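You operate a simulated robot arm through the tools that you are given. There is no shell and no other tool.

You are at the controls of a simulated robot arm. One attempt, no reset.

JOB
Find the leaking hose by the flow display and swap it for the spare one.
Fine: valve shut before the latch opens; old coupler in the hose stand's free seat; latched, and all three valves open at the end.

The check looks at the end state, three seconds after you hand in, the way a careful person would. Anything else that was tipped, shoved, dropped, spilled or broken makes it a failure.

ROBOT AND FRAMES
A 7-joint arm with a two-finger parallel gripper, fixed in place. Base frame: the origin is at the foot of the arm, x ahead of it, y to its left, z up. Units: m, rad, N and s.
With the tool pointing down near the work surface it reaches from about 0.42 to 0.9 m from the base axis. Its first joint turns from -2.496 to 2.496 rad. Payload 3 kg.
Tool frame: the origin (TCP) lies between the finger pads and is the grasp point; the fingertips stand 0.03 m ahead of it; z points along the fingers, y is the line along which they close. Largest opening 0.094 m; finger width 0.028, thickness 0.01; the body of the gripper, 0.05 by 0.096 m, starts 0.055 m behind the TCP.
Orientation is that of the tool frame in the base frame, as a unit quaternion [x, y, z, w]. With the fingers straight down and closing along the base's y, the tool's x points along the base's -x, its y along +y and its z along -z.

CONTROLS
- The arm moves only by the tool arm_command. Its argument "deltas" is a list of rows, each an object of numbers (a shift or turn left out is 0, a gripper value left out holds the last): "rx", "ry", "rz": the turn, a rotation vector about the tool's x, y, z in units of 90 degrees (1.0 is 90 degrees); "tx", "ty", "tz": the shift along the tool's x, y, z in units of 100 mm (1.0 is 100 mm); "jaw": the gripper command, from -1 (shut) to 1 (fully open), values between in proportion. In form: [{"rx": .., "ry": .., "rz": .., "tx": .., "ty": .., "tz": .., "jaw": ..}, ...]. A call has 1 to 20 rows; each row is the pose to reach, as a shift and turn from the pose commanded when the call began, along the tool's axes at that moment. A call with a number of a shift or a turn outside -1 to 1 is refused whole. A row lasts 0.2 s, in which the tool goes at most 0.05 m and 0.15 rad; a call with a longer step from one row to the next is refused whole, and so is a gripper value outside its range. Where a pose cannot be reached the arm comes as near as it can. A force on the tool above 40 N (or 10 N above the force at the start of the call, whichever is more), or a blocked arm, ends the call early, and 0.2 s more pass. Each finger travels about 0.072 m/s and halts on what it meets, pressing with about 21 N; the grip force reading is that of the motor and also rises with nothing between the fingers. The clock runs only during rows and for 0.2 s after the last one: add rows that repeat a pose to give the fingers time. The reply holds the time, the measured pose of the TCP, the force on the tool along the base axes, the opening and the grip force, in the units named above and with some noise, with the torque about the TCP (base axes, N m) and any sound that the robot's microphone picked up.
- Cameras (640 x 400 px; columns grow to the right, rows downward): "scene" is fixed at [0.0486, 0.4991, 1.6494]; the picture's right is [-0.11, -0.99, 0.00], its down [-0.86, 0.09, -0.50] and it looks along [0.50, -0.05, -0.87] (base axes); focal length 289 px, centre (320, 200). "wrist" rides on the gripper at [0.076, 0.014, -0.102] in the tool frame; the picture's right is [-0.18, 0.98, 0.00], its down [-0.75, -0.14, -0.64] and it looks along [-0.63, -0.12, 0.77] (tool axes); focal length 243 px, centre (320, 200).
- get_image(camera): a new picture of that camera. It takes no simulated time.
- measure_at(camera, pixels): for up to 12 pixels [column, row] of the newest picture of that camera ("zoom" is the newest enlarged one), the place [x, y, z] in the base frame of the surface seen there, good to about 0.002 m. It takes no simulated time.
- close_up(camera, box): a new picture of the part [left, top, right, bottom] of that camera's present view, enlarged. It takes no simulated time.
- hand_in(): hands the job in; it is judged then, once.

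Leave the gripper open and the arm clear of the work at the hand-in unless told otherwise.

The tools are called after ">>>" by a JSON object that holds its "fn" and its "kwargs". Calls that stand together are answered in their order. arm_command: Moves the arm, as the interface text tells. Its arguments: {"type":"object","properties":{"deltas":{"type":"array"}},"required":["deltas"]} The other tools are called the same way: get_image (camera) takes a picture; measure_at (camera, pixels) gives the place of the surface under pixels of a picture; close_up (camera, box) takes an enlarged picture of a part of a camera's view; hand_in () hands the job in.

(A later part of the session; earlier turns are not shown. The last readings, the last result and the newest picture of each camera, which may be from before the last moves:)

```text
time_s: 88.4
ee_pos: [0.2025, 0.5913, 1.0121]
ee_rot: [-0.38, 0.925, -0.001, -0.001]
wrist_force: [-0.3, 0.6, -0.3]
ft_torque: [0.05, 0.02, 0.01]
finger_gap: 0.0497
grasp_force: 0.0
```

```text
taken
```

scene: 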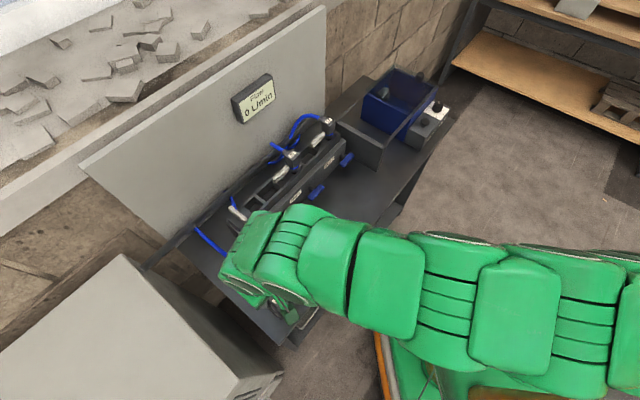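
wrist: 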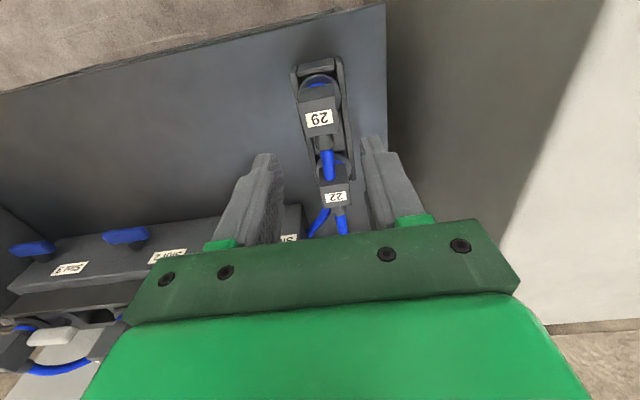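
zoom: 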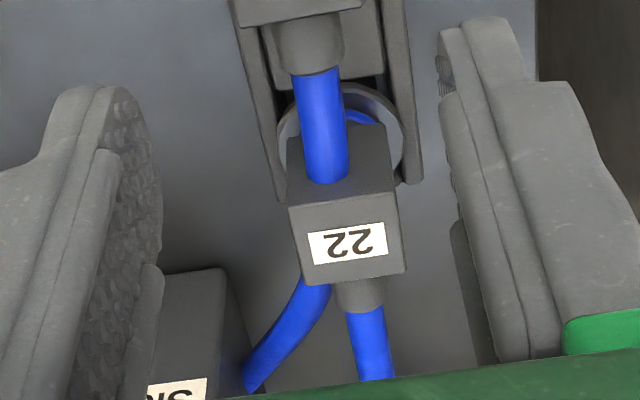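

The hose passes through 22's body visually, so hoses are not solid obstacles. Next I'll measure spare 22's top face for the grasp.

>>> {"fn": "close_up", "kwargs": {"camera": "wrist", "box": [296, 165, 376, 215]}}

>>> {"fn": "measure_at", "kwargs": {"camera": "zoom", "pixels": [[220, 170], [330, 150], [425, 130], [240, 280], [350, 265], [440, 250], [200, 180], [445, 160], [330, 210], [205, 160], [440, 200], [230, 240]]}}

```text
8.00 times, centred on (336, 190) of wrist
```

zoom: 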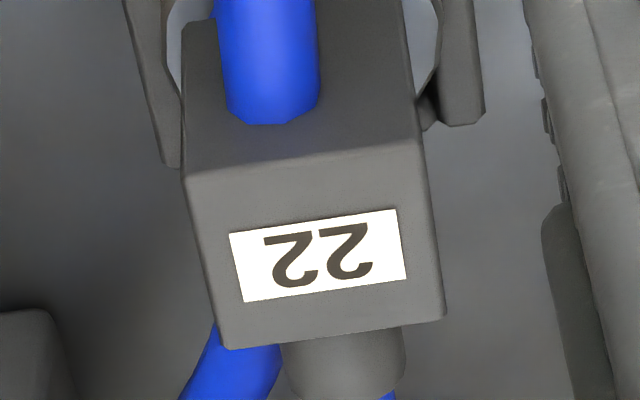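

```text
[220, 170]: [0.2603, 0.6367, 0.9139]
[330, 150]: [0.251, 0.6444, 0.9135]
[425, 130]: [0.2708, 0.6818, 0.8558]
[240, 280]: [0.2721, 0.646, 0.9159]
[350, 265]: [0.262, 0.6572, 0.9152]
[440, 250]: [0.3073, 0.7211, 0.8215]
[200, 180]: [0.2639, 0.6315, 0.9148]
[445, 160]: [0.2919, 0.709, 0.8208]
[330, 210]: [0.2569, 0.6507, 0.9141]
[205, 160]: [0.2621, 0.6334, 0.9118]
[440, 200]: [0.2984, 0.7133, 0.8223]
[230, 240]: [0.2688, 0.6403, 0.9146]
```

Spare 22's centre is at (u,m)≈(-0.2825,0.643), top z≈0.915. I'll move over it at this height, then descend.

>>> {"fn": "arm_command", "kwargs": {"deltas": [{"tx": -0.2, "jaw": 0.05}, {"tx": -0.45, "ty": 0.005, "jaw": 0.05}, {"tx": -0.7, "ty": 0.01, "jaw": 0.05}, {"tx": -0.84, "ty": 0.012, "jaw": 0.05}, {"tx": -0.84, "ty": 0.012, "jaw": 0.05}]}}

>>> {"fn": "get_image", "kwargs": {"camera": "wrist"}}

>>> {"fn": "close_up", "kwargs": {"camera": "wrist", "box": [256, 80, 384, 160]}}

>>> {"fn": "measure_at", "kwargs": {"camera": "zoom", "pixels": [[270, 200], [370, 190], [280, 260], [380, 240], [320, 220], [330, 150]]}}

```text
time_s: 89.6
ee_pos: [0.2612, 0.6508, 1.0113]
ee_rot: [-0.381, 0.925, 0.0, -0.001]
wrist_force: [0.4, -0.2, -0.4]
ft_torque: [0.03, 0.0, -0.02]
finger_gap: 0.0495
grasp_force: 0.1
```

```text
taken
```

wrist: 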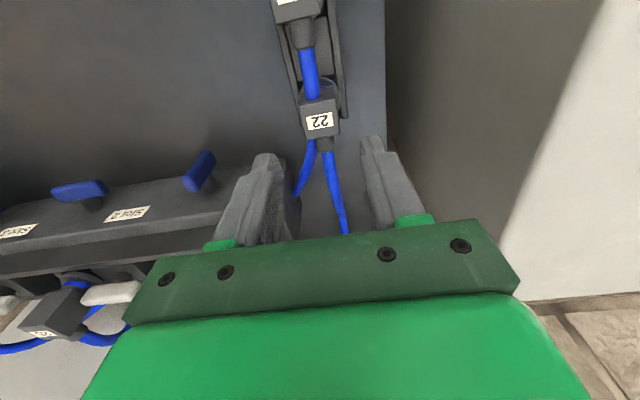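

```text
5.00 times, centred on (320, 120) of wrist
```

zoom: 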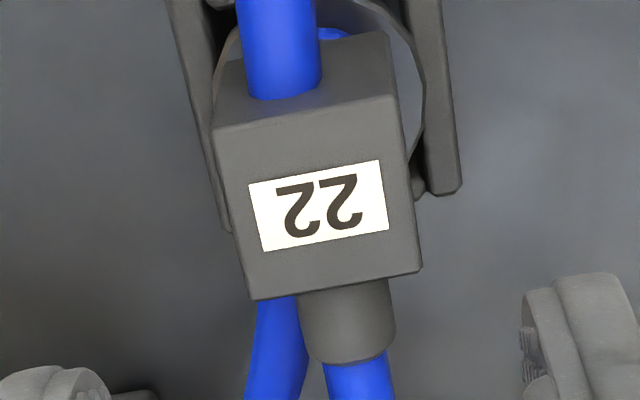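

```text
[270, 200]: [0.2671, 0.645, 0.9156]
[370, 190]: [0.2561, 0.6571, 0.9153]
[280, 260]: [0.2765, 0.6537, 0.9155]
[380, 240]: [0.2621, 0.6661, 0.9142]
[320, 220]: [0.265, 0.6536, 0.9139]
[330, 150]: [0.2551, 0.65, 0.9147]
```

TCP is centred over 22 within about 1.5 mm. Descending and gripping.

>>> {"fn": "arm_command", "kwargs": {"deltas": [{"tz": 0.3, "tx": -0.01, "jaw": 0.05}, {"tz": 0.55, "tx": -0.01, "jaw": 0.05}, {"tz": 0.75, "tx": -0.01, "jaw": 0.05}, {"tz": 0.88, "tx": -0.01, "jaw": 0.05}, {"tz": 0.98, "tx": -0.01, "jaw": 0.05}, {"tz": 0.98, "tx": -0.01, "jaw": 0.05}]}}

>>> {"fn": "get_image", "kwargs": {"camera": "wrist"}}

>>> {"fn": "arm_command", "kwargs": {"deltas": [{"jaw": -1}, {"jaw": -1}, {"jaw": -1}, {"jaw": -1}]}}

>>> {"fn": "get_image", "kwargs": {"camera": "wrist"}}

```text
time_s: 91.0
ee_pos: [0.2616, 0.6512, 0.9146]
ee_rot: [-0.38, 0.925, -0.001, -0.001]
wrist_force: [0.3, 0.5, 0.6]
ft_torque: [0.0, 0.01, -0.02]
finger_gap: 0.0492
grasp_force: 0.0
```

```text
taken
```

wrist: 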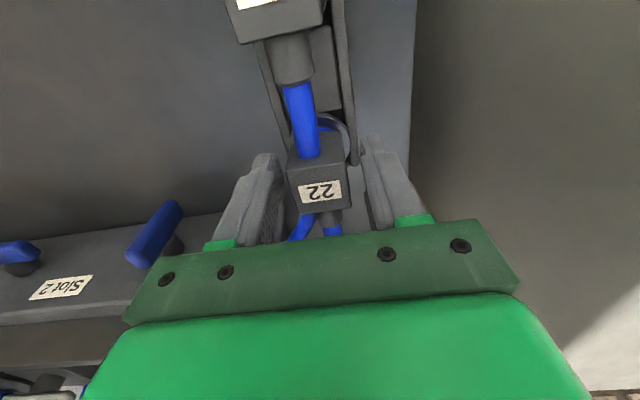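

```text
time_s: 92.0
ee_pos: [0.2613, 0.6511, 0.9145]
ee_rot: [-0.38, 0.925, 0.0, -0.001]
wrist_force: [-0.6, 0.5, -0.2]
ft_torque: [0.0, 0.02, -0.01]
finger_gap: 0.0292
grasp_force: 21.3
```

```text
taken
```

wrist: 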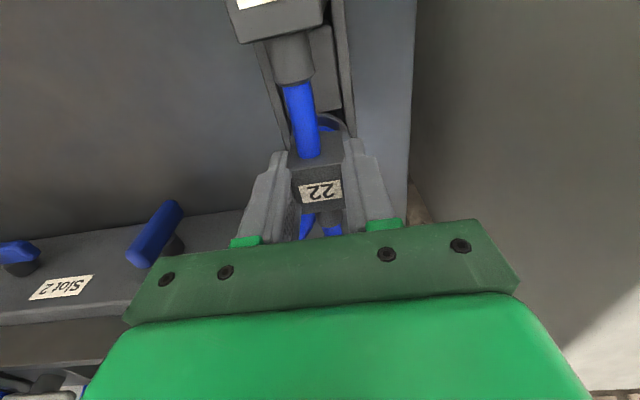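

22 is gripped (gap 29.2 mm). Lifting straight up out of the stand.

>>> {"fn": "arm_command", "kwargs": {"deltas": [{"tz": -0.05, "jaw": -1}, {"tz": -0.12, "jaw": -1}, {"tz": -0.2, "jaw": -1}, {"tz": -0.35, "jaw": -1}, {"tz": -0.5, "jaw": -1}, {"tz": -0.7, "jaw": -1}, {"tz": -0.9, "jaw": -1}, {"tz": -1.0, "jaw": -1}, {"tz": -1.0, "jaw": -1}]}}

>>> {"fn": "arm_command", "kwargs": {"deltas": [{"tz": -0.25, "jaw": -1}, {"tz": -0.5, "jaw": -1}, {"tz": -0.75, "jaw": -1}, {"tz": -1.0, "jaw": -1}, {"tz": -1.0, "jaw": -1}]}}

>>> {"fn": "get_image", "kwargs": {"camera": "wrist"}}

>>> {"fn": "get_image", "kwargs": {"camera": "scene"}}

```text
time_s: 94.0
ee_pos: [0.2637, 0.6517, 1.0151]
ee_rot: [-0.38, 0.925, 0.0, -0.001]
wrist_force: [0.0, 0.0, -0.8]
ft_torque: [0.01, 0.02, -0.01]
finger_gap: 0.0295
grasp_force: 21.0
```

```text
time_s: 95.2
ee_pos: [0.2635, 0.6499, 1.1147]
ee_rot: [-0.381, 0.925, 0.0, 0.0]
wrist_force: [-0.8, 0.2, -2.2]
ft_torque: [-0.02, -0.02, 0.0]
finger_gap: 0.0295
grasp_force: 21.6
```

```text
taken
```

wrist: 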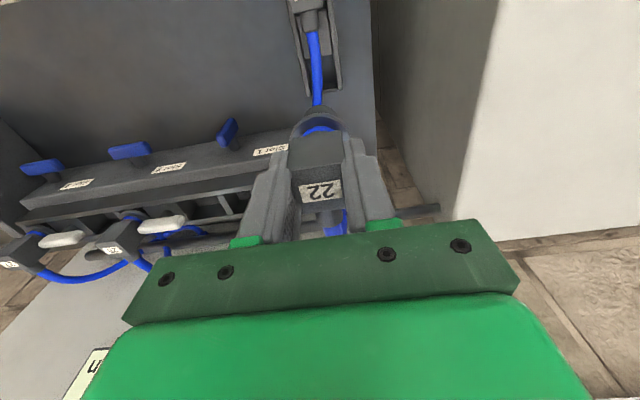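

```text
taken
```

scene: 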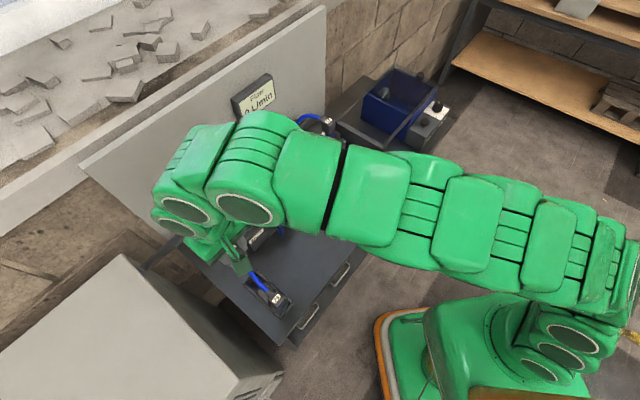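

22 is out and 29 stays in the stand. Moving 22 over slot 1 at this height (plug bottom about 35 mm above the opened latch).

>>> {"fn": "arm_command", "kwargs": {"deltas": [{"tx": -0.15, "ty": -0.17, "jaw": -1}, {"tx": -0.3, "ty": -0.34, "jaw": -1}, {"tx": -0.46, "ty": -0.51, "jaw": -1}, {"tx": -0.61, "ty": -0.676, "jaw": -1}, {"tx": -0.61, "ty": -0.676, "jaw": -1}]}}

>>> {"fn": "arm_command", "kwargs": {"deltas": [{"tx": -0.15, "ty": -0.17, "jaw": -1}, {"tx": -0.3, "ty": -0.34, "jaw": -1}, {"tx": -0.46, "ty": -0.51, "jaw": -1}, {"tx": -0.61, "ty": -0.676, "jaw": -1}, {"tx": -0.61, "ty": -0.676, "jaw": -1}]}}

>>> {"fn": "get_image", "kwargs": {"camera": "wrist"}}

>>> {"fn": "close_up", "kwargs": {"camera": "wrist", "box": [240, 60, 400, 160]}}

>>> {"fn": "measure_at", "kwargs": {"camera": "zoom", "pixels": [[220, 120], [300, 130], [420, 150], [420, 90], [320, 195], [270, 200], [370, 200], [320, 60], [320, 150], [200, 60], [320, 235], [500, 110]]}}

```text
time_s: 96.4
ee_pos: [0.3538, 0.6453, 1.114]
ee_rot: [-0.381, 0.925, 0.0, 0.0]
wrist_force: [-0.3, -1.0, -1.7]
ft_torque: [0.03, 0.01, 0.01]
finger_gap: 0.0294
grasp_force: 21.1
```

```text
time_s: 97.6
ee_pos: [0.4449, 0.6409, 1.114]
ee_rot: [-0.38, 0.925, -0.001, -0.001]
wrist_force: [-0.9, 1.0, -2.1]
ft_torque: [0.01, -0.02, 0.02]
finger_gap: 0.0296
grasp_force: 20.9
```

```text
taken
```

wrist: 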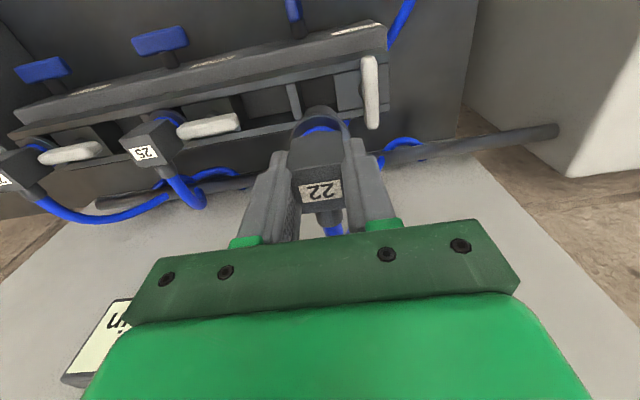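

```text
4.00 times, centred on (320, 110) of wrist
```

zoom: 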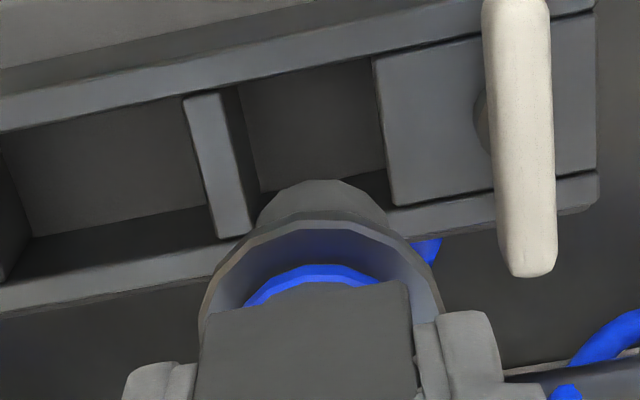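

```text
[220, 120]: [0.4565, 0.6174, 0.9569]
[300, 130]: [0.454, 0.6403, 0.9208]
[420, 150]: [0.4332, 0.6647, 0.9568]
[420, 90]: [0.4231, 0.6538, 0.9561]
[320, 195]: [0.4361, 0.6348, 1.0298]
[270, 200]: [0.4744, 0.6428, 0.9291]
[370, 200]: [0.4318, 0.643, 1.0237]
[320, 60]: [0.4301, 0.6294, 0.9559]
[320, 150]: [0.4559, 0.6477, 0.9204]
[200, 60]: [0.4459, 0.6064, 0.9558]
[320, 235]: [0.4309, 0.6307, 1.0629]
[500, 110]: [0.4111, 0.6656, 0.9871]
```

22 is right above slot 1's pocket (the same picture as when 29 was pulled out). Lowering to just above the pocket first.

>>> {"fn": "arm_command", "kwargs": {"deltas": [{"tz": 0.15, "jaw": -1}, {"tz": 0.3, "jaw": -1}, {"tz": 0.42, "jaw": -1}, {"tz": 0.5, "jaw": -1}, {"tz": 0.5, "jaw": -1}]}}

>>> {"fn": "close_up", "kwargs": {"camera": "wrist", "box": [240, 60, 400, 160]}}

>>> {"fn": "measure_at", "kwargs": {"camera": "zoom", "pixels": [[320, 195], [265, 210], [380, 205], [320, 100], [230, 160], [400, 150], [320, 225], [320, 215]]}}

>>> {"fn": "close_up", "kwargs": {"camera": "scene", "box": [200, 150, 296, 210]}}

```text
time_s: 98.8
ee_pos: [0.4435, 0.6414, 1.0654]
ee_rot: [-0.381, 0.925, 0.0, -0.001]
wrist_force: [-0.2, 0.0, -1.5]
ft_torque: [-0.02, 0.0, 0.0]
finger_gap: 0.0295
grasp_force: 20.9
```

```text
4.00 times, centred on (320, 110) of wrist
```

zoom: 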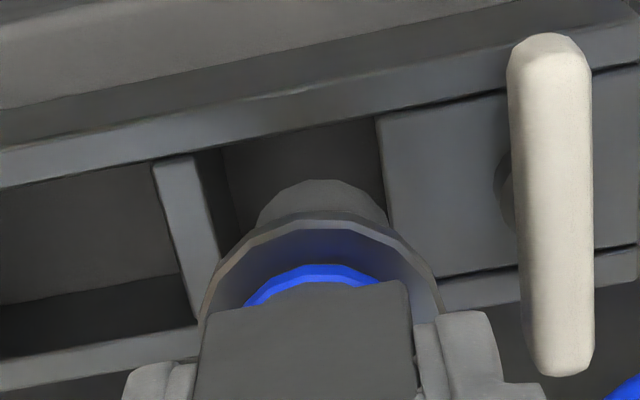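

```text
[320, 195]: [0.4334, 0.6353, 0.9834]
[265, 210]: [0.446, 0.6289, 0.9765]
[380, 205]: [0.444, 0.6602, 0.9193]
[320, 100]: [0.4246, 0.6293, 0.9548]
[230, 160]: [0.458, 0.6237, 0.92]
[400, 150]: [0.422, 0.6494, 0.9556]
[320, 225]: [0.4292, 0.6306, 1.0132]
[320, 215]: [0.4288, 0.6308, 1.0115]
```

```text
6.67 times, centred on (248, 180) of scene
```

zoom: 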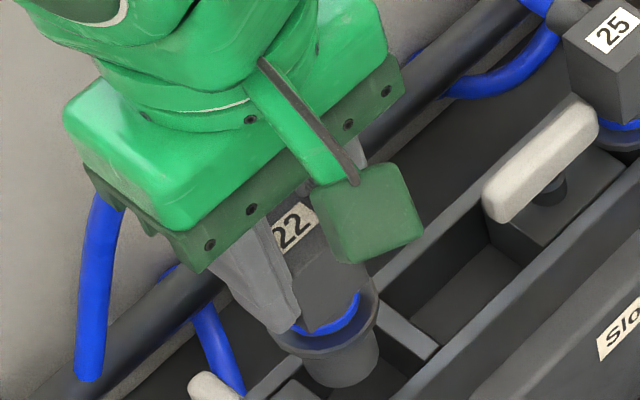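

The plug is over the pocket. The view matches the pull-out pose of 29 within about 1 mm. Inserting slowly.

>>> {"fn": "arm_command", "kwargs": {"deltas": [{"tz": 0.08, "jaw": -1}, {"tz": 0.16, "jaw": -1}, {"tz": 0.24, "jaw": -1}, {"tz": 0.32, "jaw": -1}, {"tz": 0.39, "jaw": -1}, {"tz": 0.44, "jaw": -1}, {"tz": 0.48, "jaw": -1}, {"tz": 0.5, "jaw": -1}, {"tz": 0.5, "jaw": -1}]}}

>>> {"fn": "close_up", "kwargs": {"camera": "wrist", "box": [240, 60, 400, 160]}}

>>> {"fn": "measure_at", "kwargs": {"camera": "zoom", "pixels": [[320, 225], [320, 240], [230, 260], [400, 240], [320, 350], [240, 350], [400, 350], [420, 180]]}}

```text
time_s: 100.8
ee_pos: [0.4457, 0.6415, 1.015]
ee_rot: [-0.381, 0.925, -0.001, -0.001]
wrist_force: [6.0, -3.4, -0.4]
ft_torque: [-0.17, -0.34, -0.03]
finger_gap: 0.0296
grasp_force: 21.1
```

```text
4.00 times, centred on (320, 110) of wrist
```

zoom: 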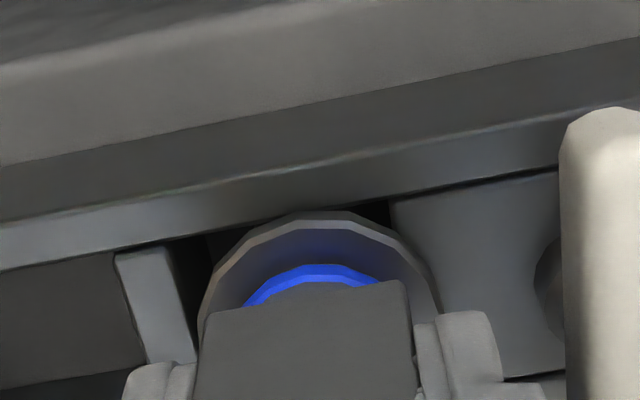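

```text
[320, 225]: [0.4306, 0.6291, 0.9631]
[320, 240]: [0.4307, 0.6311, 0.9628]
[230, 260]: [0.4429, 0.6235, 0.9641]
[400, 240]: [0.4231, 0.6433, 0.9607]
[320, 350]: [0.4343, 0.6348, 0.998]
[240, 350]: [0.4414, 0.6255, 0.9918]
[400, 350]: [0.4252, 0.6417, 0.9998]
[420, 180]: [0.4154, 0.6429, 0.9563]
```

The plug is nearly in. A 7 N side force shows it rubbing the latch-block wall, so I'll shift 2 mm away from it, then lower the last 2–3 mm.

>>> {"fn": "arm_command", "kwargs": {"deltas": [{"ty": -0.015, "jaw": -1}, {"ty": -0.025, "jaw": -1}, {"ty": -0.025, "jaw": -1}]}}

>>> {"fn": "arm_command", "kwargs": {"deltas": [{"tz": 0.01, "jaw": -1}, {"tz": 0.02, "jaw": -1}, {"tz": 0.03, "jaw": -1}, {"tz": 0.035, "jaw": -1}, {"tz": 0.035, "jaw": -1}]}}

>>> {"fn": "close_up", "kwargs": {"camera": "wrist", "box": [240, 60, 400, 160]}}

>>> {"fn": "measure_at", "kwargs": {"camera": "zoom", "pixels": [[320, 225], [320, 240], [230, 260], [400, 240], [320, 350], [240, 350], [400, 350], [420, 180]]}}

```text
time_s: 101.6
ee_pos: [0.4459, 0.6389, 1.0153]
ee_rot: [-0.38, 0.925, 0.0, -0.001]
wrist_force: [0.8, -0.3, -1.4]
ft_torque: [0.01, -0.02, 0.01]
finger_gap: 0.0294
grasp_force: 20.8
```

```text
time_s: 102.8
ee_pos: [0.4469, 0.6383, 1.0113]
ee_rot: [-0.38, 0.925, 0.0, 0.0]
wrist_force: [5.0, 0.6, 16.0]
ft_torque: [-0.03, -0.3, 0.01]
finger_gap: 0.0291
grasp_force: 21.2
```

```text
4.00 times, centred on (320, 110) of wrist
```

zoom: 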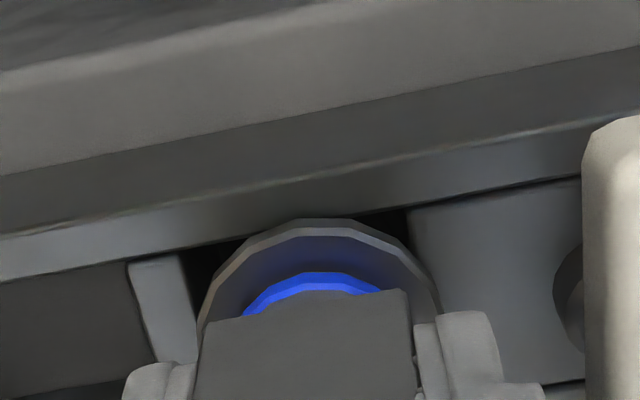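

```text
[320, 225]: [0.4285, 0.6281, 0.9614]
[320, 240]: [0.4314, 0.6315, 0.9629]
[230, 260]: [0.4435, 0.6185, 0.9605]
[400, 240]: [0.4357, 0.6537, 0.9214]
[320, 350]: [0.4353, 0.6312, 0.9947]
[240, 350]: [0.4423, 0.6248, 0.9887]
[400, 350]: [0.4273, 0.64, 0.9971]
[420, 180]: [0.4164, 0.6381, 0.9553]
```

Seated: 16 N upward, the same signature and depth as before. Relaxing and releasing.

>>> {"fn": "arm_command", "kwargs": {"deltas": [{"tz": -0.02, "jaw": -1}, {"tz": -0.02, "jaw": -0.2}, {"tz": -0.02, "jaw": 0.05}, {"tz": -0.02, "jaw": 0.05}, {"tz": -0.02, "jaw": 0.05}]}}

>>> {"fn": "arm_command", "kwargs": {"deltas": [{"tz": -0.15, "jaw": 0.05}, {"tz": -0.35, "jaw": 0.05}, {"tz": -0.6, "jaw": 0.05}, {"tz": -0.8, "jaw": 0.05}, {"tz": -1.0, "jaw": 0.05}, {"tz": -1.0, "jaw": 0.05}]}}

>>> {"fn": "get_image", "kwargs": {"camera": "wrist"}}

>>> {"fn": "close_up", "kwargs": {"camera": "wrist", "box": [270, 60, 398, 140]}}

>>> {"fn": "measure_at", "kwargs": {"camera": "zoom", "pixels": [[170, 270], [300, 255], [180, 340], [310, 320], [240, 300], [490, 100], [500, 300], [520, 200], [475, 200], [240, 100]]}}

```text
time_s: 104.0
ee_pos: [0.4454, 0.6388, 1.0138]
ee_rot: [-0.38, 0.925, 0.0, 0.0]
wrist_force: [-0.5, 0.3, -0.1]
ft_torque: [0.03, 0.01, 0.01]
finger_gap: 0.0494
grasp_force: 0.1
```

```text
time_s: 105.4
ee_pos: [0.4446, 0.64, 1.1135]
ee_rot: [-0.38, 0.925, -0.001, -0.001]
wrist_force: [0.1, -0.1, 0.1]
ft_torque: [-0.02, -0.01, -0.02]
finger_gap: 0.0493
grasp_force: 0.1
```

```text
taken
```

wrist: 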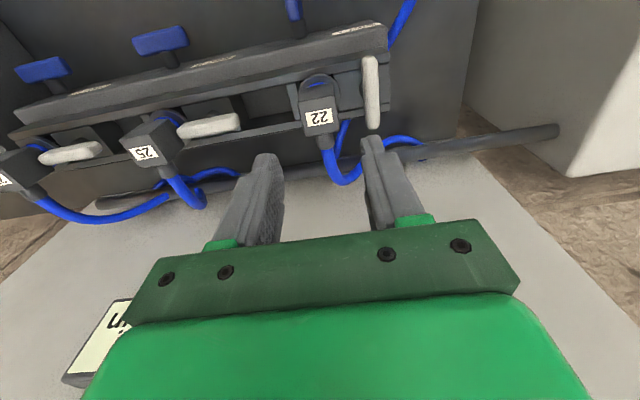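

```text
5.00 times, centred on (334, 100) of wrist
```

zoom: 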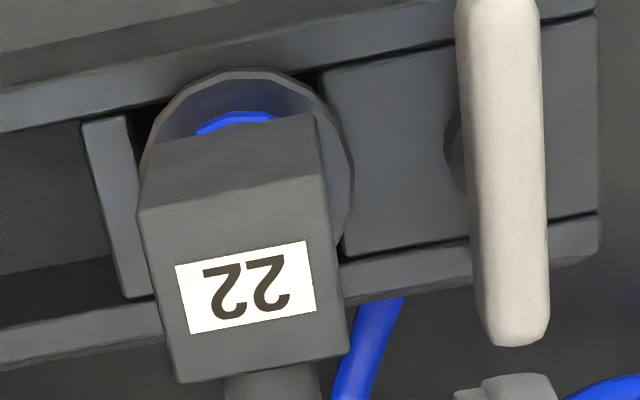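

```text
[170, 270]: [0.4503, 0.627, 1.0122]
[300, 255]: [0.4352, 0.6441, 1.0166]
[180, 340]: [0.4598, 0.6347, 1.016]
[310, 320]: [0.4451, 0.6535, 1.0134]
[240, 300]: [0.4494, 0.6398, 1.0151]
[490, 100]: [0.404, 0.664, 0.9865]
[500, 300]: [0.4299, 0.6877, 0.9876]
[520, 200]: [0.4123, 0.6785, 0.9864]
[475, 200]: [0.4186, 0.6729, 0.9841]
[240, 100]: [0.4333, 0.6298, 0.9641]
```

22 is seated level (top z≈1.0145). Now the latch: I'll shut the gripper, go to the left side of the latch's front end, and swing it back over the flange.

>>> {"fn": "arm_command", "kwargs": {"deltas": [{"tx": 0.1, "ty": 0.2, "jaw": -1}, {"tx": 0.2, "ty": 0.45, "jaw": -1}, {"tx": 0.3, "ty": 0.65, "jaw": -1}, {"tx": 0.36, "ty": 0.8, "jaw": -1}, {"tx": 0.36, "ty": 0.8, "jaw": -1}]}}

>>> {"fn": "arm_command", "kwargs": {"deltas": [{"tz": 0.3, "jaw": -1}, {"tz": 0.6, "jaw": -1}, {"tz": 0.85, "jaw": -1}, {"tz": 1.0, "jaw": -1}, {"tz": 1.0, "jaw": -1}]}}

>>> {"fn": "get_image", "kwargs": {"camera": "wrist"}}

>>> {"fn": "close_up", "kwargs": {"camera": "wrist", "box": [210, 90, 370, 190]}}

>>> {"fn": "measure_at", "kwargs": {"camera": "zoom", "pixels": [[240, 100], [260, 150], [290, 230], [250, 130], [420, 240], [370, 230], [440, 300], [200, 120]]}}

```text
time_s: 106.6
ee_pos: [0.3637, 0.6723, 1.1127]
ee_rot: [-0.379, 0.925, 0.0, 0.0]
wrist_force: [0.2, 0.0, 0.2]
ft_torque: [0.0, 0.0, 0.0]
finger_gap: 0.0
grasp_force: 21.1
```

```text
time_s: 107.8
ee_pos: [0.3619, 0.6707, 1.0122]
ee_rot: [-0.38, 0.925, 0.0, -0.001]
wrist_force: [0.4, -0.5, -1.0]
ft_torque: [0.01, -0.01, 0.0]
finger_gap: 0.0
grasp_force: 21.6
```

```text
taken
```

wrist: 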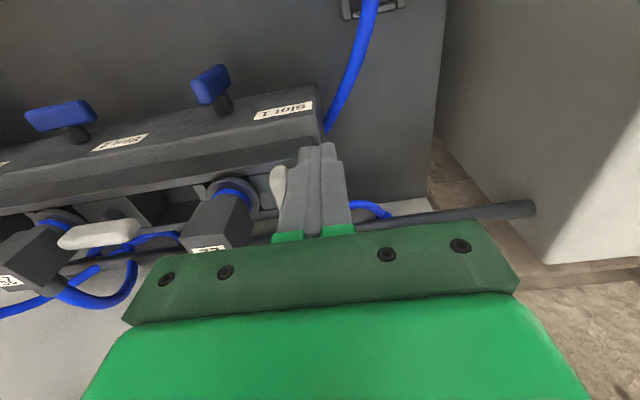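

```text
4.00 times, centred on (290, 140) of wrist
```

zoom: 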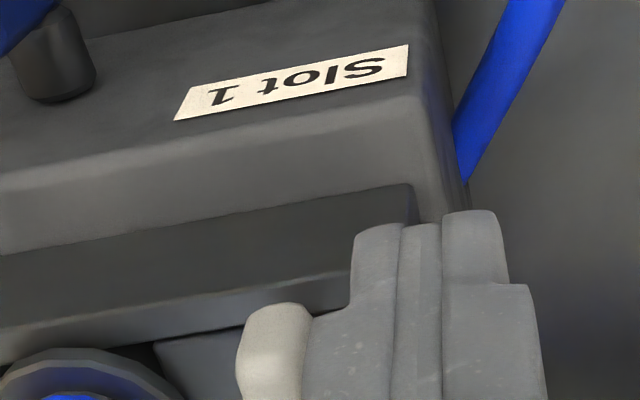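

```text
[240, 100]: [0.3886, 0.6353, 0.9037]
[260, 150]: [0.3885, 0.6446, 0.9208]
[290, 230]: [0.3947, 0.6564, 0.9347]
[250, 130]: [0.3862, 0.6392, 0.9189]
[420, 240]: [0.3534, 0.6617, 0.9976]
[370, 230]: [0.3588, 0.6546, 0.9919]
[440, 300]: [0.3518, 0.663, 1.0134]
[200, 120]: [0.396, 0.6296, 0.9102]
```

The fingertip is just left of the latch's front end. Lowering 1 cm and pushing it right along its arc.

>>> {"fn": "arm_command", "kwargs": {"deltas": [{"tz": 0.1, "jaw": -1}, {"tz": 0.1, "ty": -0.08, "jaw": -1}, {"tz": 0.1, "ty": -0.136, "tx": -0.014, "jaw": -1}, {"tz": 0.1, "ty": -0.166, "tx": -0.007, "jaw": -1}, {"tz": 0.1, "ty": -0.196, "jaw": -1}, {"tz": 0.1, "ty": -0.226, "jaw": -1}, {"tz": 0.1, "ty": -0.257, "tx": -0.003, "jaw": -1}, {"tz": 0.1, "ty": -0.286, "tx": -0.012, "jaw": -1}, {"tz": 0.1, "ty": -0.315, "tx": -0.022, "jaw": -1}]}}

>>> {"fn": "get_image", "kwargs": {"camera": "wrist"}}

>>> {"fn": "close_up", "kwargs": {"camera": "scene", "box": [200, 170, 296, 230]}}

```text
time_s: 109.8
ee_pos: [0.3892, 0.6479, 1.0029]
ee_rot: [-0.38, 0.925, -0.001, 0.0]
wrist_force: [-1.1, 0.6, 0.0]
ft_torque: [-0.01, 0.03, 0.03]
finger_gap: 0.0
grasp_force: 21.0
```

```text
taken
```

wrist: 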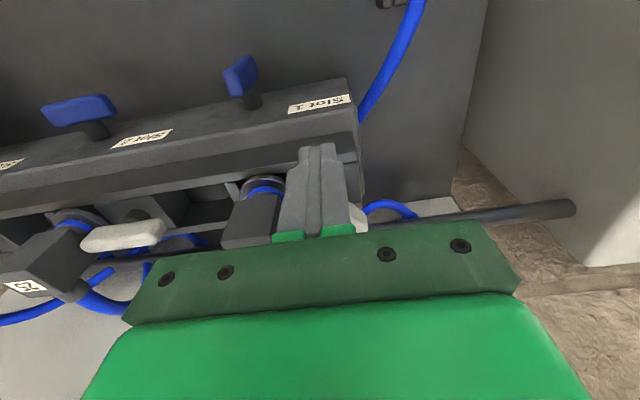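

```text
6.67 times, centred on (248, 200) of scene
```

zoom: 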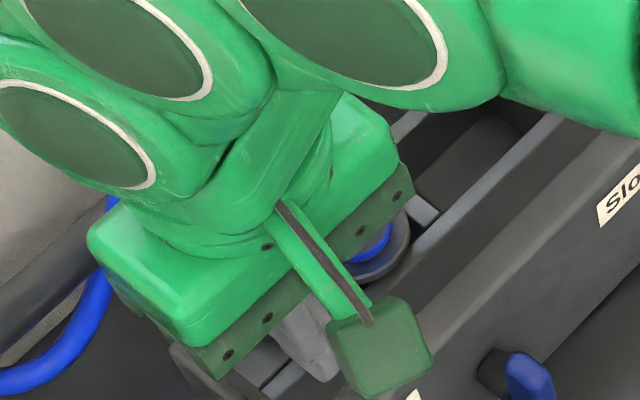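

The latch is following. Continuing the arc to close it fully.

>>> {"fn": "arm_command", "kwargs": {"deltas": [{"ty": -0.026, "tx": -0.015, "jaw": -1}, {"ty": -0.051, "tx": -0.033, "jaw": -1}, {"ty": -0.072, "tx": -0.055, "jaw": -1}, {"ty": -0.093, "tx": -0.078, "jaw": -1}, {"ty": -0.107, "tx": -0.105, "jaw": -1}, {"ty": -0.121, "tx": -0.132, "jaw": -1}, {"ty": -0.121, "tx": -0.15, "jaw": -1}, {"ty": -0.121, "tx": -0.165, "jaw": -1}, {"ty": -0.121, "tx": -0.18, "jaw": -1}]}}

>>> {"fn": "get_image", "kwargs": {"camera": "wrist"}}

>>> {"fn": "close_up", "kwargs": {"camera": "scene", "box": [200, 170, 296, 230]}}

```text
time_s: 111.8
ee_pos: [0.4072, 0.6524, 1.0034]
ee_rot: [-0.38, 0.925, -0.001, -0.001]
wrist_force: [-19.0, -26.2, 7.6]
ft_torque: [-0.31, 0.23, -0.05]
finger_gap: 0.0001
grasp_force: 21.3
```

```text
taken
```

wrist: 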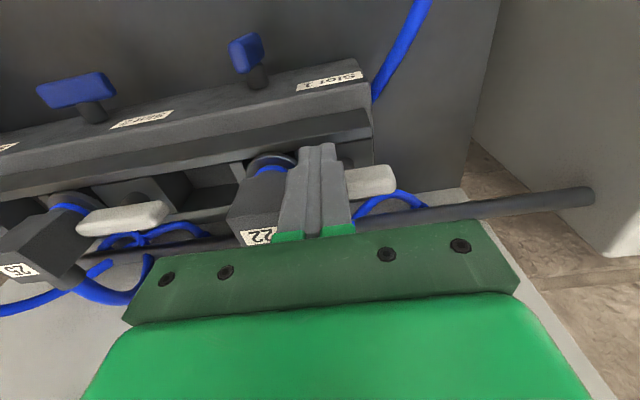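

```text
6.67 times, centred on (248, 200) of scene
```

zoom: 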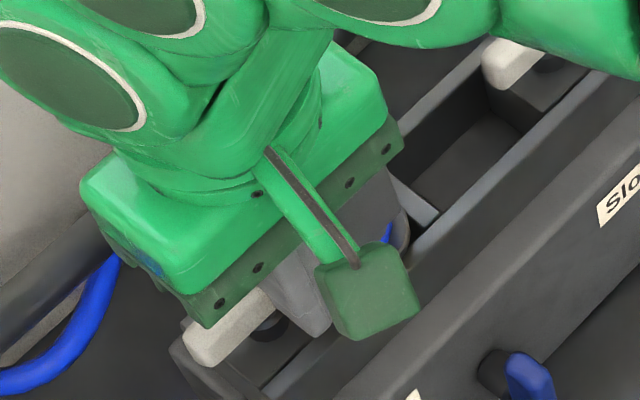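

32 N of push-back: the latch is at its closed stop. Backing off and rising to check its angle against the other latches.

>>> {"fn": "arm_command", "kwargs": {"deltas": [{"tx": 0.04, "jaw": -1}, {"tx": 0.1, "jaw": -1}, {"tx": 0.15, "tz": -0.2, "jaw": -1}, {"tx": 0.15, "tz": -0.5, "jaw": -1}, {"tx": 0.3, "tz": -0.8, "jaw": -1}, {"tx": 0.5, "tz": -1.0, "jaw": -1}, {"tx": 0.8, "ty": -0.2, "tz": -1.0, "jaw": -1}, {"tx": 0.9, "ty": -0.4, "tz": -1.0, "jaw": -1}, {"tx": 0.9, "ty": -0.4, "tz": -1.0, "jaw": -1}]}}

>>> {"fn": "get_image", "kwargs": {"camera": "wrist"}}

>>> {"fn": "get_image", "kwargs": {"camera": "scene"}}

>>> {"fn": "close_up", "kwargs": {"camera": "wrist", "box": [330, 120, 490, 220]}}

```text
time_s: 113.8
ee_pos: [0.3733, 0.5611, 1.1018]
ee_rot: [-0.381, 0.924, -0.001, -0.001]
wrist_force: [0.8, 0.4, 0.2]
ft_torque: [0.03, 0.02, 0.02]
finger_gap: 0.0001
grasp_force: 21.0
```

```text
taken
```

wrist: 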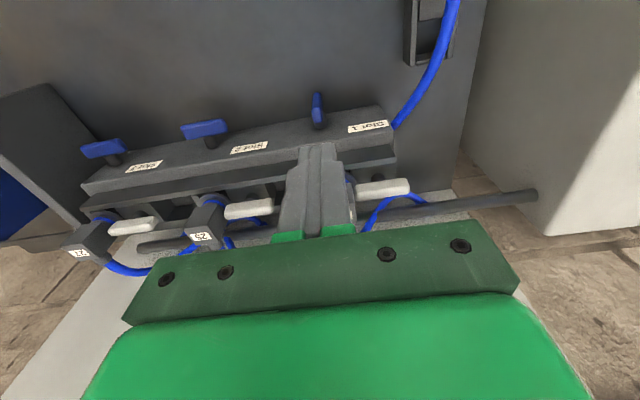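

```text
taken
```

scene: 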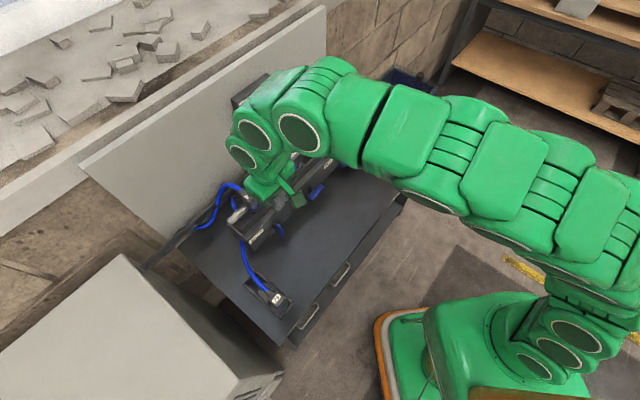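

```text
4.00 times, centred on (410, 170) of wrist
```

zoom: 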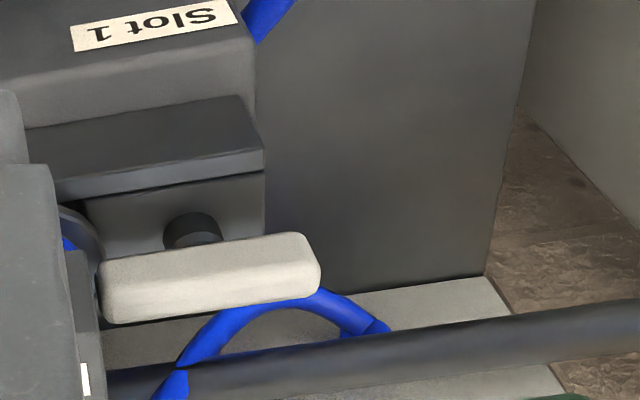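

The latch is back in line with the others. I'll verify its angle by measurement, then go to lever 1's left side to reopen valve 1.

>>> {"fn": "measure_at", "kwargs": {"camera": "zoom", "pixels": [[115, 290], [210, 280], [305, 265], [125, 275], [300, 250], [85, 240], [75, 250]]}}

>>> {"fn": "arm_command", "kwargs": {"deltas": [{"tx": -0.1, "ty": 0.1, "tz": 0.3, "jaw": -1}, {"tx": -0.2, "ty": 0.2, "tz": 0.6, "jaw": -1}, {"tx": -0.33, "ty": 0.247, "tz": 0.85, "jaw": -1}, {"tx": -0.33, "ty": 0.247, "tz": 1.0, "jaw": -1}, {"tx": -0.33, "ty": 0.247, "tz": 1.0, "jaw": -1}]}}

>>> {"fn": "get_image", "kwargs": {"camera": "wrist"}}

>>> {"fn": "close_up", "kwargs": {"camera": "wrist", "box": [240, 80, 400, 180]}}

>>> {"fn": "measure_at", "kwargs": {"camera": "zoom", "pixels": [[150, 200], [200, 150], [120, 230], [260, 240], [390, 230], [200, 200], [160, 160]]}}

```text
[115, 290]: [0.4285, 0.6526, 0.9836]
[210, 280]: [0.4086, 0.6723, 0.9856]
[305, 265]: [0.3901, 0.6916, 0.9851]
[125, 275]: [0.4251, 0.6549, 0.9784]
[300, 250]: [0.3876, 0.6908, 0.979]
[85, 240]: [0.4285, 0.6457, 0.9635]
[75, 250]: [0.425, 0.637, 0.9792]
```

```text
time_s: 115.0
ee_pos: [0.38, 0.6034, 1.0031]
ee_rot: [-0.381, 0.925, 0.0, -0.001]
wrist_force: [0.0, -1.0, -0.4]
ft_torque: [0.01, 0.0, -0.01]
finger_gap: 0.0
grasp_force: 21.6
```

```text
taken
```

wrist: 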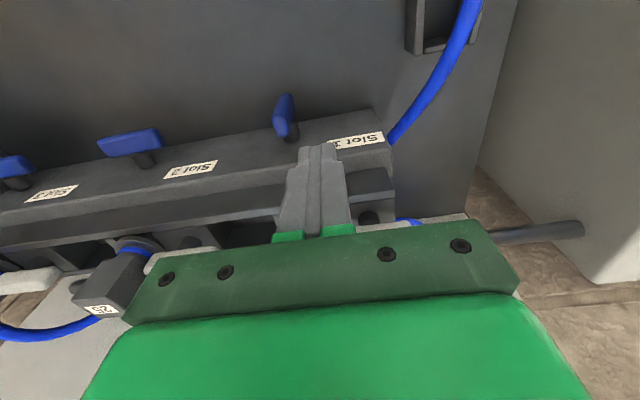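

```text
4.00 times, centred on (320, 130) of wrist
```

zoom: 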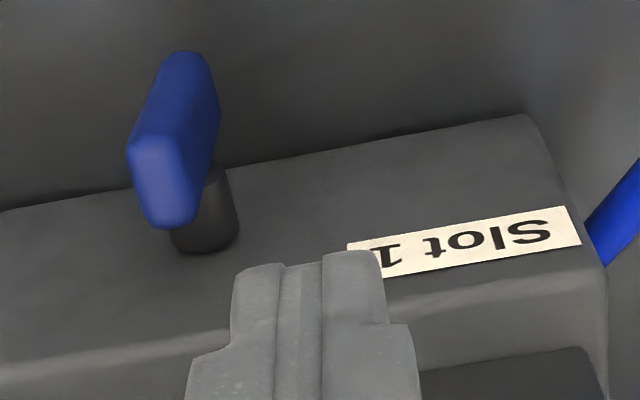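

```text
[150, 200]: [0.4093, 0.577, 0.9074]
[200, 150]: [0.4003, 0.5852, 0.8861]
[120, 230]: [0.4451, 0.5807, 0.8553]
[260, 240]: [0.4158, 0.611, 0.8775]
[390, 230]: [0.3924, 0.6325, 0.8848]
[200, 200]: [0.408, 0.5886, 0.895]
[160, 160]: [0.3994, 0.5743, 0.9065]
```

The latch bar lies along the manifold within 1°. Lever 1 stands vertical, and my fingertips are on its left. I'll lower and push its upper end right and down to reopen valve 1.

>>> {"fn": "arm_command", "kwargs": {"deltas": [{"tz": 0.3, "jaw": -1}, {"tz": 0.6, "jaw": -1}, {"tz": 0.8, "jaw": -1}, {"tz": 0.8, "ty": -0.1, "jaw": -1}, {"tz": 0.8, "ty": -0.178, "jaw": -1}, {"tz": 0.787, "ty": -0.235, "jaw": -1}, {"tz": 0.789, "ty": -0.294, "jaw": -1}, {"tz": 0.805, "ty": -0.35, "jaw": -1}, {"tz": 0.837, "ty": -0.4, "jaw": -1}, {"tz": 0.88, "ty": -0.44, "jaw": -1}, {"tz": 0.92, "ty": -0.468, "jaw": -1}, {"tz": 0.945, "ty": -0.468, "jaw": -1}, {"tz": 0.96, "ty": -0.468, "jaw": -1}, {"tz": 0.975, "ty": -0.468, "jaw": -1}]}}

>>> {"fn": "get_image", "kwargs": {"camera": "wrist"}}

>>> {"fn": "close_up", "kwargs": {"camera": "scene", "box": [220, 65, 300, 115]}}

```text
time_s: 117.9
ee_pos: [0.4122, 0.5703, 0.9108]
ee_rot: [-0.38, 0.925, 0.002, 0.001]
wrist_force: [-1.4, -2.5, 12.3]
ft_torque: [-0.18, 0.12, -0.08]
finger_gap: 0.0
grasp_force: 21.4
stopped in row 14: the force on the tool passed its limit at 45 N (the readings are from after the stop); the commanded pose is now the measured one
```

```text
taken
```

wrist: 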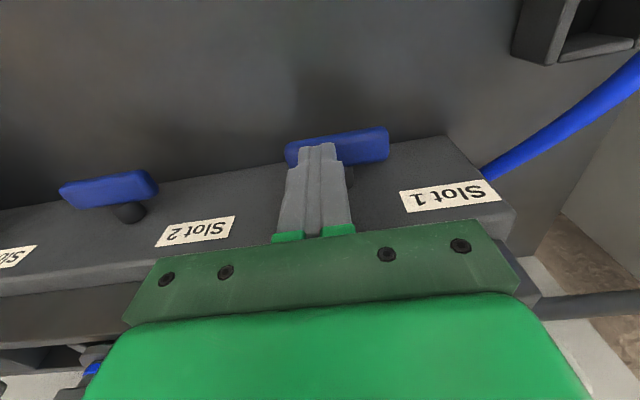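

```text
8.00 times, centred on (260, 90) of scene
```

zoom: 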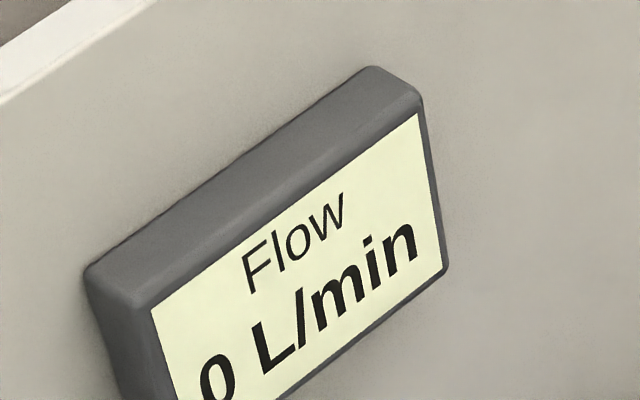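

Lever 1 hit its open stop, and the flow display stays at 0, so no leak. Now I'll rise, open the gripper and move clear for a final inspection.

>>> {"fn": "arm_command", "kwargs": {"deltas": [{"tz": -0.2, "jaw": -1}, {"tz": -0.5, "jaw": -1}, {"tz": -0.8, "jaw": -1}, {"tz": -1.0, "jaw": -1}, {"tz": -1.0, "jaw": -1}]}}

>>> {"fn": "arm_command", "kwargs": {"deltas": [{"tz": -0.3, "tx": 0.1, "ty": -0.1, "jaw": 0}, {"tz": -0.6, "tx": 0.3, "ty": -0.3, "jaw": 1}, {"tz": -0.85, "tx": 0.5, "ty": -0.5, "jaw": 1}, {"tz": -1.0, "tx": 0.6, "ty": -0.8, "jaw": 1}, {"tz": -1.0, "tx": 0.6, "ty": -1.0, "jaw": 1}, {"tz": -1.0, "tx": 0.6, "ty": -1.0, "jaw": 1}]}}

>>> {"fn": "arm_command", "kwargs": {"deltas": [{"tz": -0.2, "tx": 0.1, "ty": -0.3, "jaw": 1}, {"tz": -0.4, "tx": 0.2, "ty": -0.6, "jaw": 1}, {"tz": -0.6, "tx": 0.3, "ty": -0.9, "jaw": 1}, {"tz": -0.7, "tx": 0.3, "ty": -1.0, "jaw": 1}, {"tz": -0.7, "tx": 0.3, "ty": -1.0, "jaw": 1}]}}

>>> {"fn": "get_image", "kwargs": {"camera": "scene"}}

>>> {"fn": "get_image", "kwargs": {"camera": "wrist"}}

```text
time_s: 119.1
ee_pos: [0.4112, 0.5702, 1.0076]
ee_rot: [-0.38, 0.925, 0.001, 0.0]
wrist_force: [-0.3, -0.6, -0.2]
ft_torque: [0.02, 0.0, -0.01]
finger_gap: 0.0001
grasp_force: 21.2
```

```text
time_s: 120.5
ee_pos: [0.4378, 0.4572, 1.1088]
ee_rot: [-0.381, 0.924, 0.002, 0.0]
wrist_force: [-0.1, 0.2, 0.1]
ft_torque: [0.02, 0.03, 0.0]
finger_gap: 0.094
grasp_force: 0.0
```

```text
time_s: 121.7
ee_pos: [0.4891, 0.3644, 1.1789]
ee_rot: [-0.38, 0.925, 0.001, 0.0]
wrist_force: [-0.5, 0.9, 0.3]
ft_torque: [0.0, -0.02, 0.02]
finger_gap: 0.0943
grasp_force: 0.1
```

```text
taken
```

scene: 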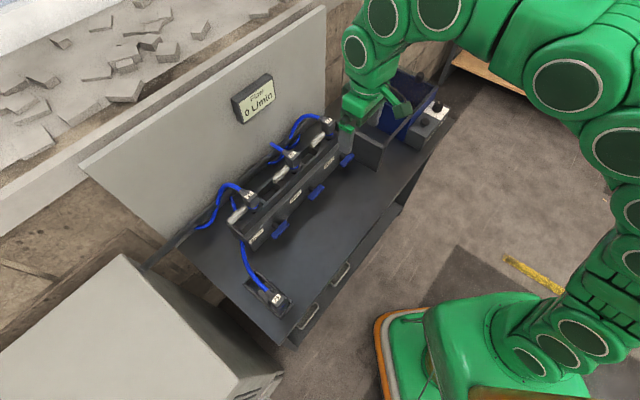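

```text
taken
```

wrist: 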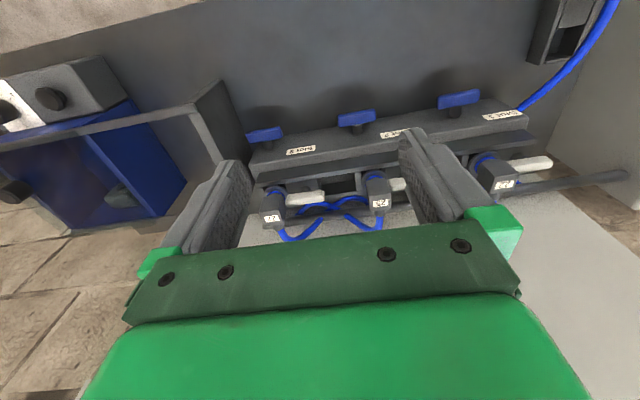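

Everything is in view now. Detailed checks: display, slot 1 with its coupler and latch, the levers and the stand.

>>> {"fn": "close_up", "kwargs": {"camera": "scene", "box": [220, 65, 300, 115]}}

>>> {"fn": "close_up", "kwargs": {"camera": "scene", "box": [210, 170, 306, 250]}}

>>> {"fn": "measure_at", "kwargs": {"camera": "zoom", "pixels": [[240, 90], [230, 130], [160, 250], [210, 200], [250, 160]]}}

>>> {"fn": "close_up", "kwargs": {"camera": "scene", "box": [236, 272, 300, 312]}}

>>> {"fn": "measure_at", "kwargs": {"camera": "zoom", "pixels": [[330, 220], [380, 200], [400, 250], [350, 260], [310, 200], [250, 150], [420, 330], [200, 180]]}}

>>> {"fn": "close_up", "kwargs": {"camera": "wrist", "box": [230, 80, 390, 180]}}

>>> {"fn": "measure_at", "kwargs": {"camera": "zoom", "pixels": [[80, 220], [140, 210], [200, 200], [440, 170], [510, 155], [570, 140]]}}

>>> {"fn": "close_up", "kwargs": {"camera": "wrist", "box": [410, 70, 570, 200]}}

>>> {"fn": "measure_at", "kwargs": {"camera": "zoom", "pixels": [[130, 100], [180, 90], [225, 80], [400, 280], [320, 290], [450, 275]]}}

```text
8.00 times, centred on (260, 90) of scene
```

zoom: 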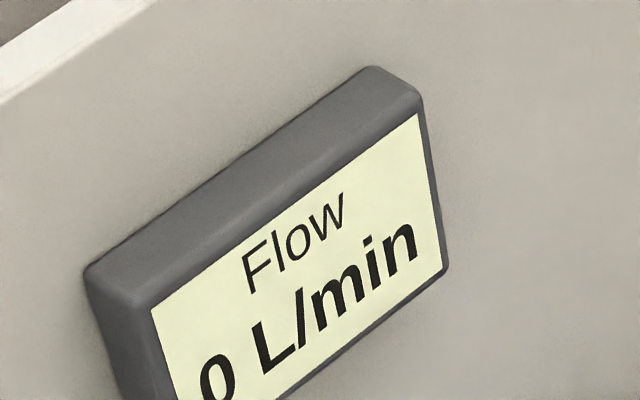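

```text
5.00 times, centred on (258, 210) of scene
```

zoom: 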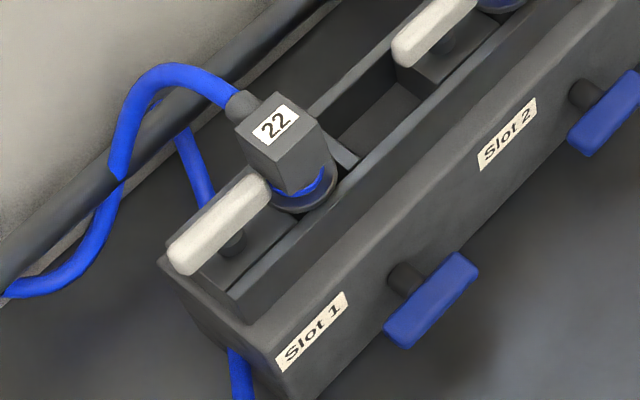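

```text
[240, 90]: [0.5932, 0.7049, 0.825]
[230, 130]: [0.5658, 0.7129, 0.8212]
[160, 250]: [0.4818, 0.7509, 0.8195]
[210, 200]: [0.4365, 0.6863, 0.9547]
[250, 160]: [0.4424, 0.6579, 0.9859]
```

```text
10.00 times, centred on (268, 292) of scene
```

zoom: 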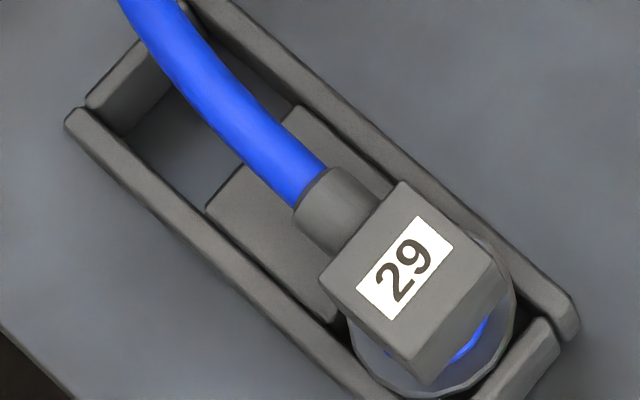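

```text
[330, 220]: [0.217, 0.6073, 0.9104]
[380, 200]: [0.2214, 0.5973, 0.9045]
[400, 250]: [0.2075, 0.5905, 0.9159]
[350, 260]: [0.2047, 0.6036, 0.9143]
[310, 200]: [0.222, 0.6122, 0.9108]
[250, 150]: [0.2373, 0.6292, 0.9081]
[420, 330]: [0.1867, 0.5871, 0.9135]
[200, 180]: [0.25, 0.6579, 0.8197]
```

```text
4.00 times, centred on (310, 130) of wrist
```

zoom: 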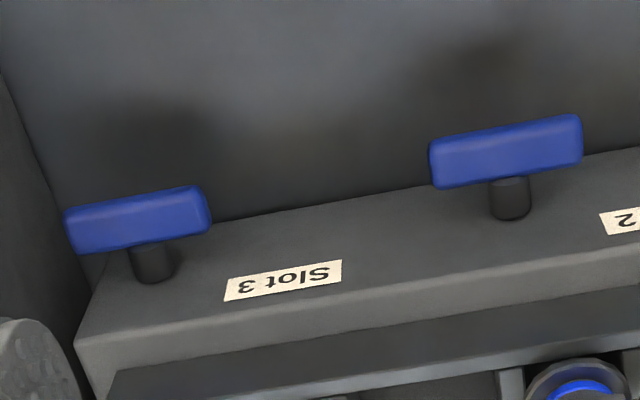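

```text
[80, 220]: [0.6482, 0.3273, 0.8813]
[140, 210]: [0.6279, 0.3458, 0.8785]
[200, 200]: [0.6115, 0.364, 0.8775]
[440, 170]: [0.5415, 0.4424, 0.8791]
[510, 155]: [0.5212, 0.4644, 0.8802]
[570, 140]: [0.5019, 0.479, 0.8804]
```

```text
3.08 times, centred on (490, 135) of wrist
```

zoom: 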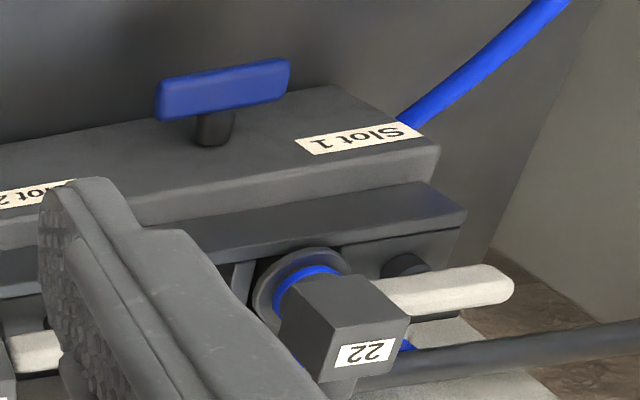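

```text
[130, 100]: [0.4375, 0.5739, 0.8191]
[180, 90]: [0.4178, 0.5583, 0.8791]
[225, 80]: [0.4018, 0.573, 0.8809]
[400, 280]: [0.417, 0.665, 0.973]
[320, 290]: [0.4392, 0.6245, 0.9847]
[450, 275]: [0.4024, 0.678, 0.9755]
```

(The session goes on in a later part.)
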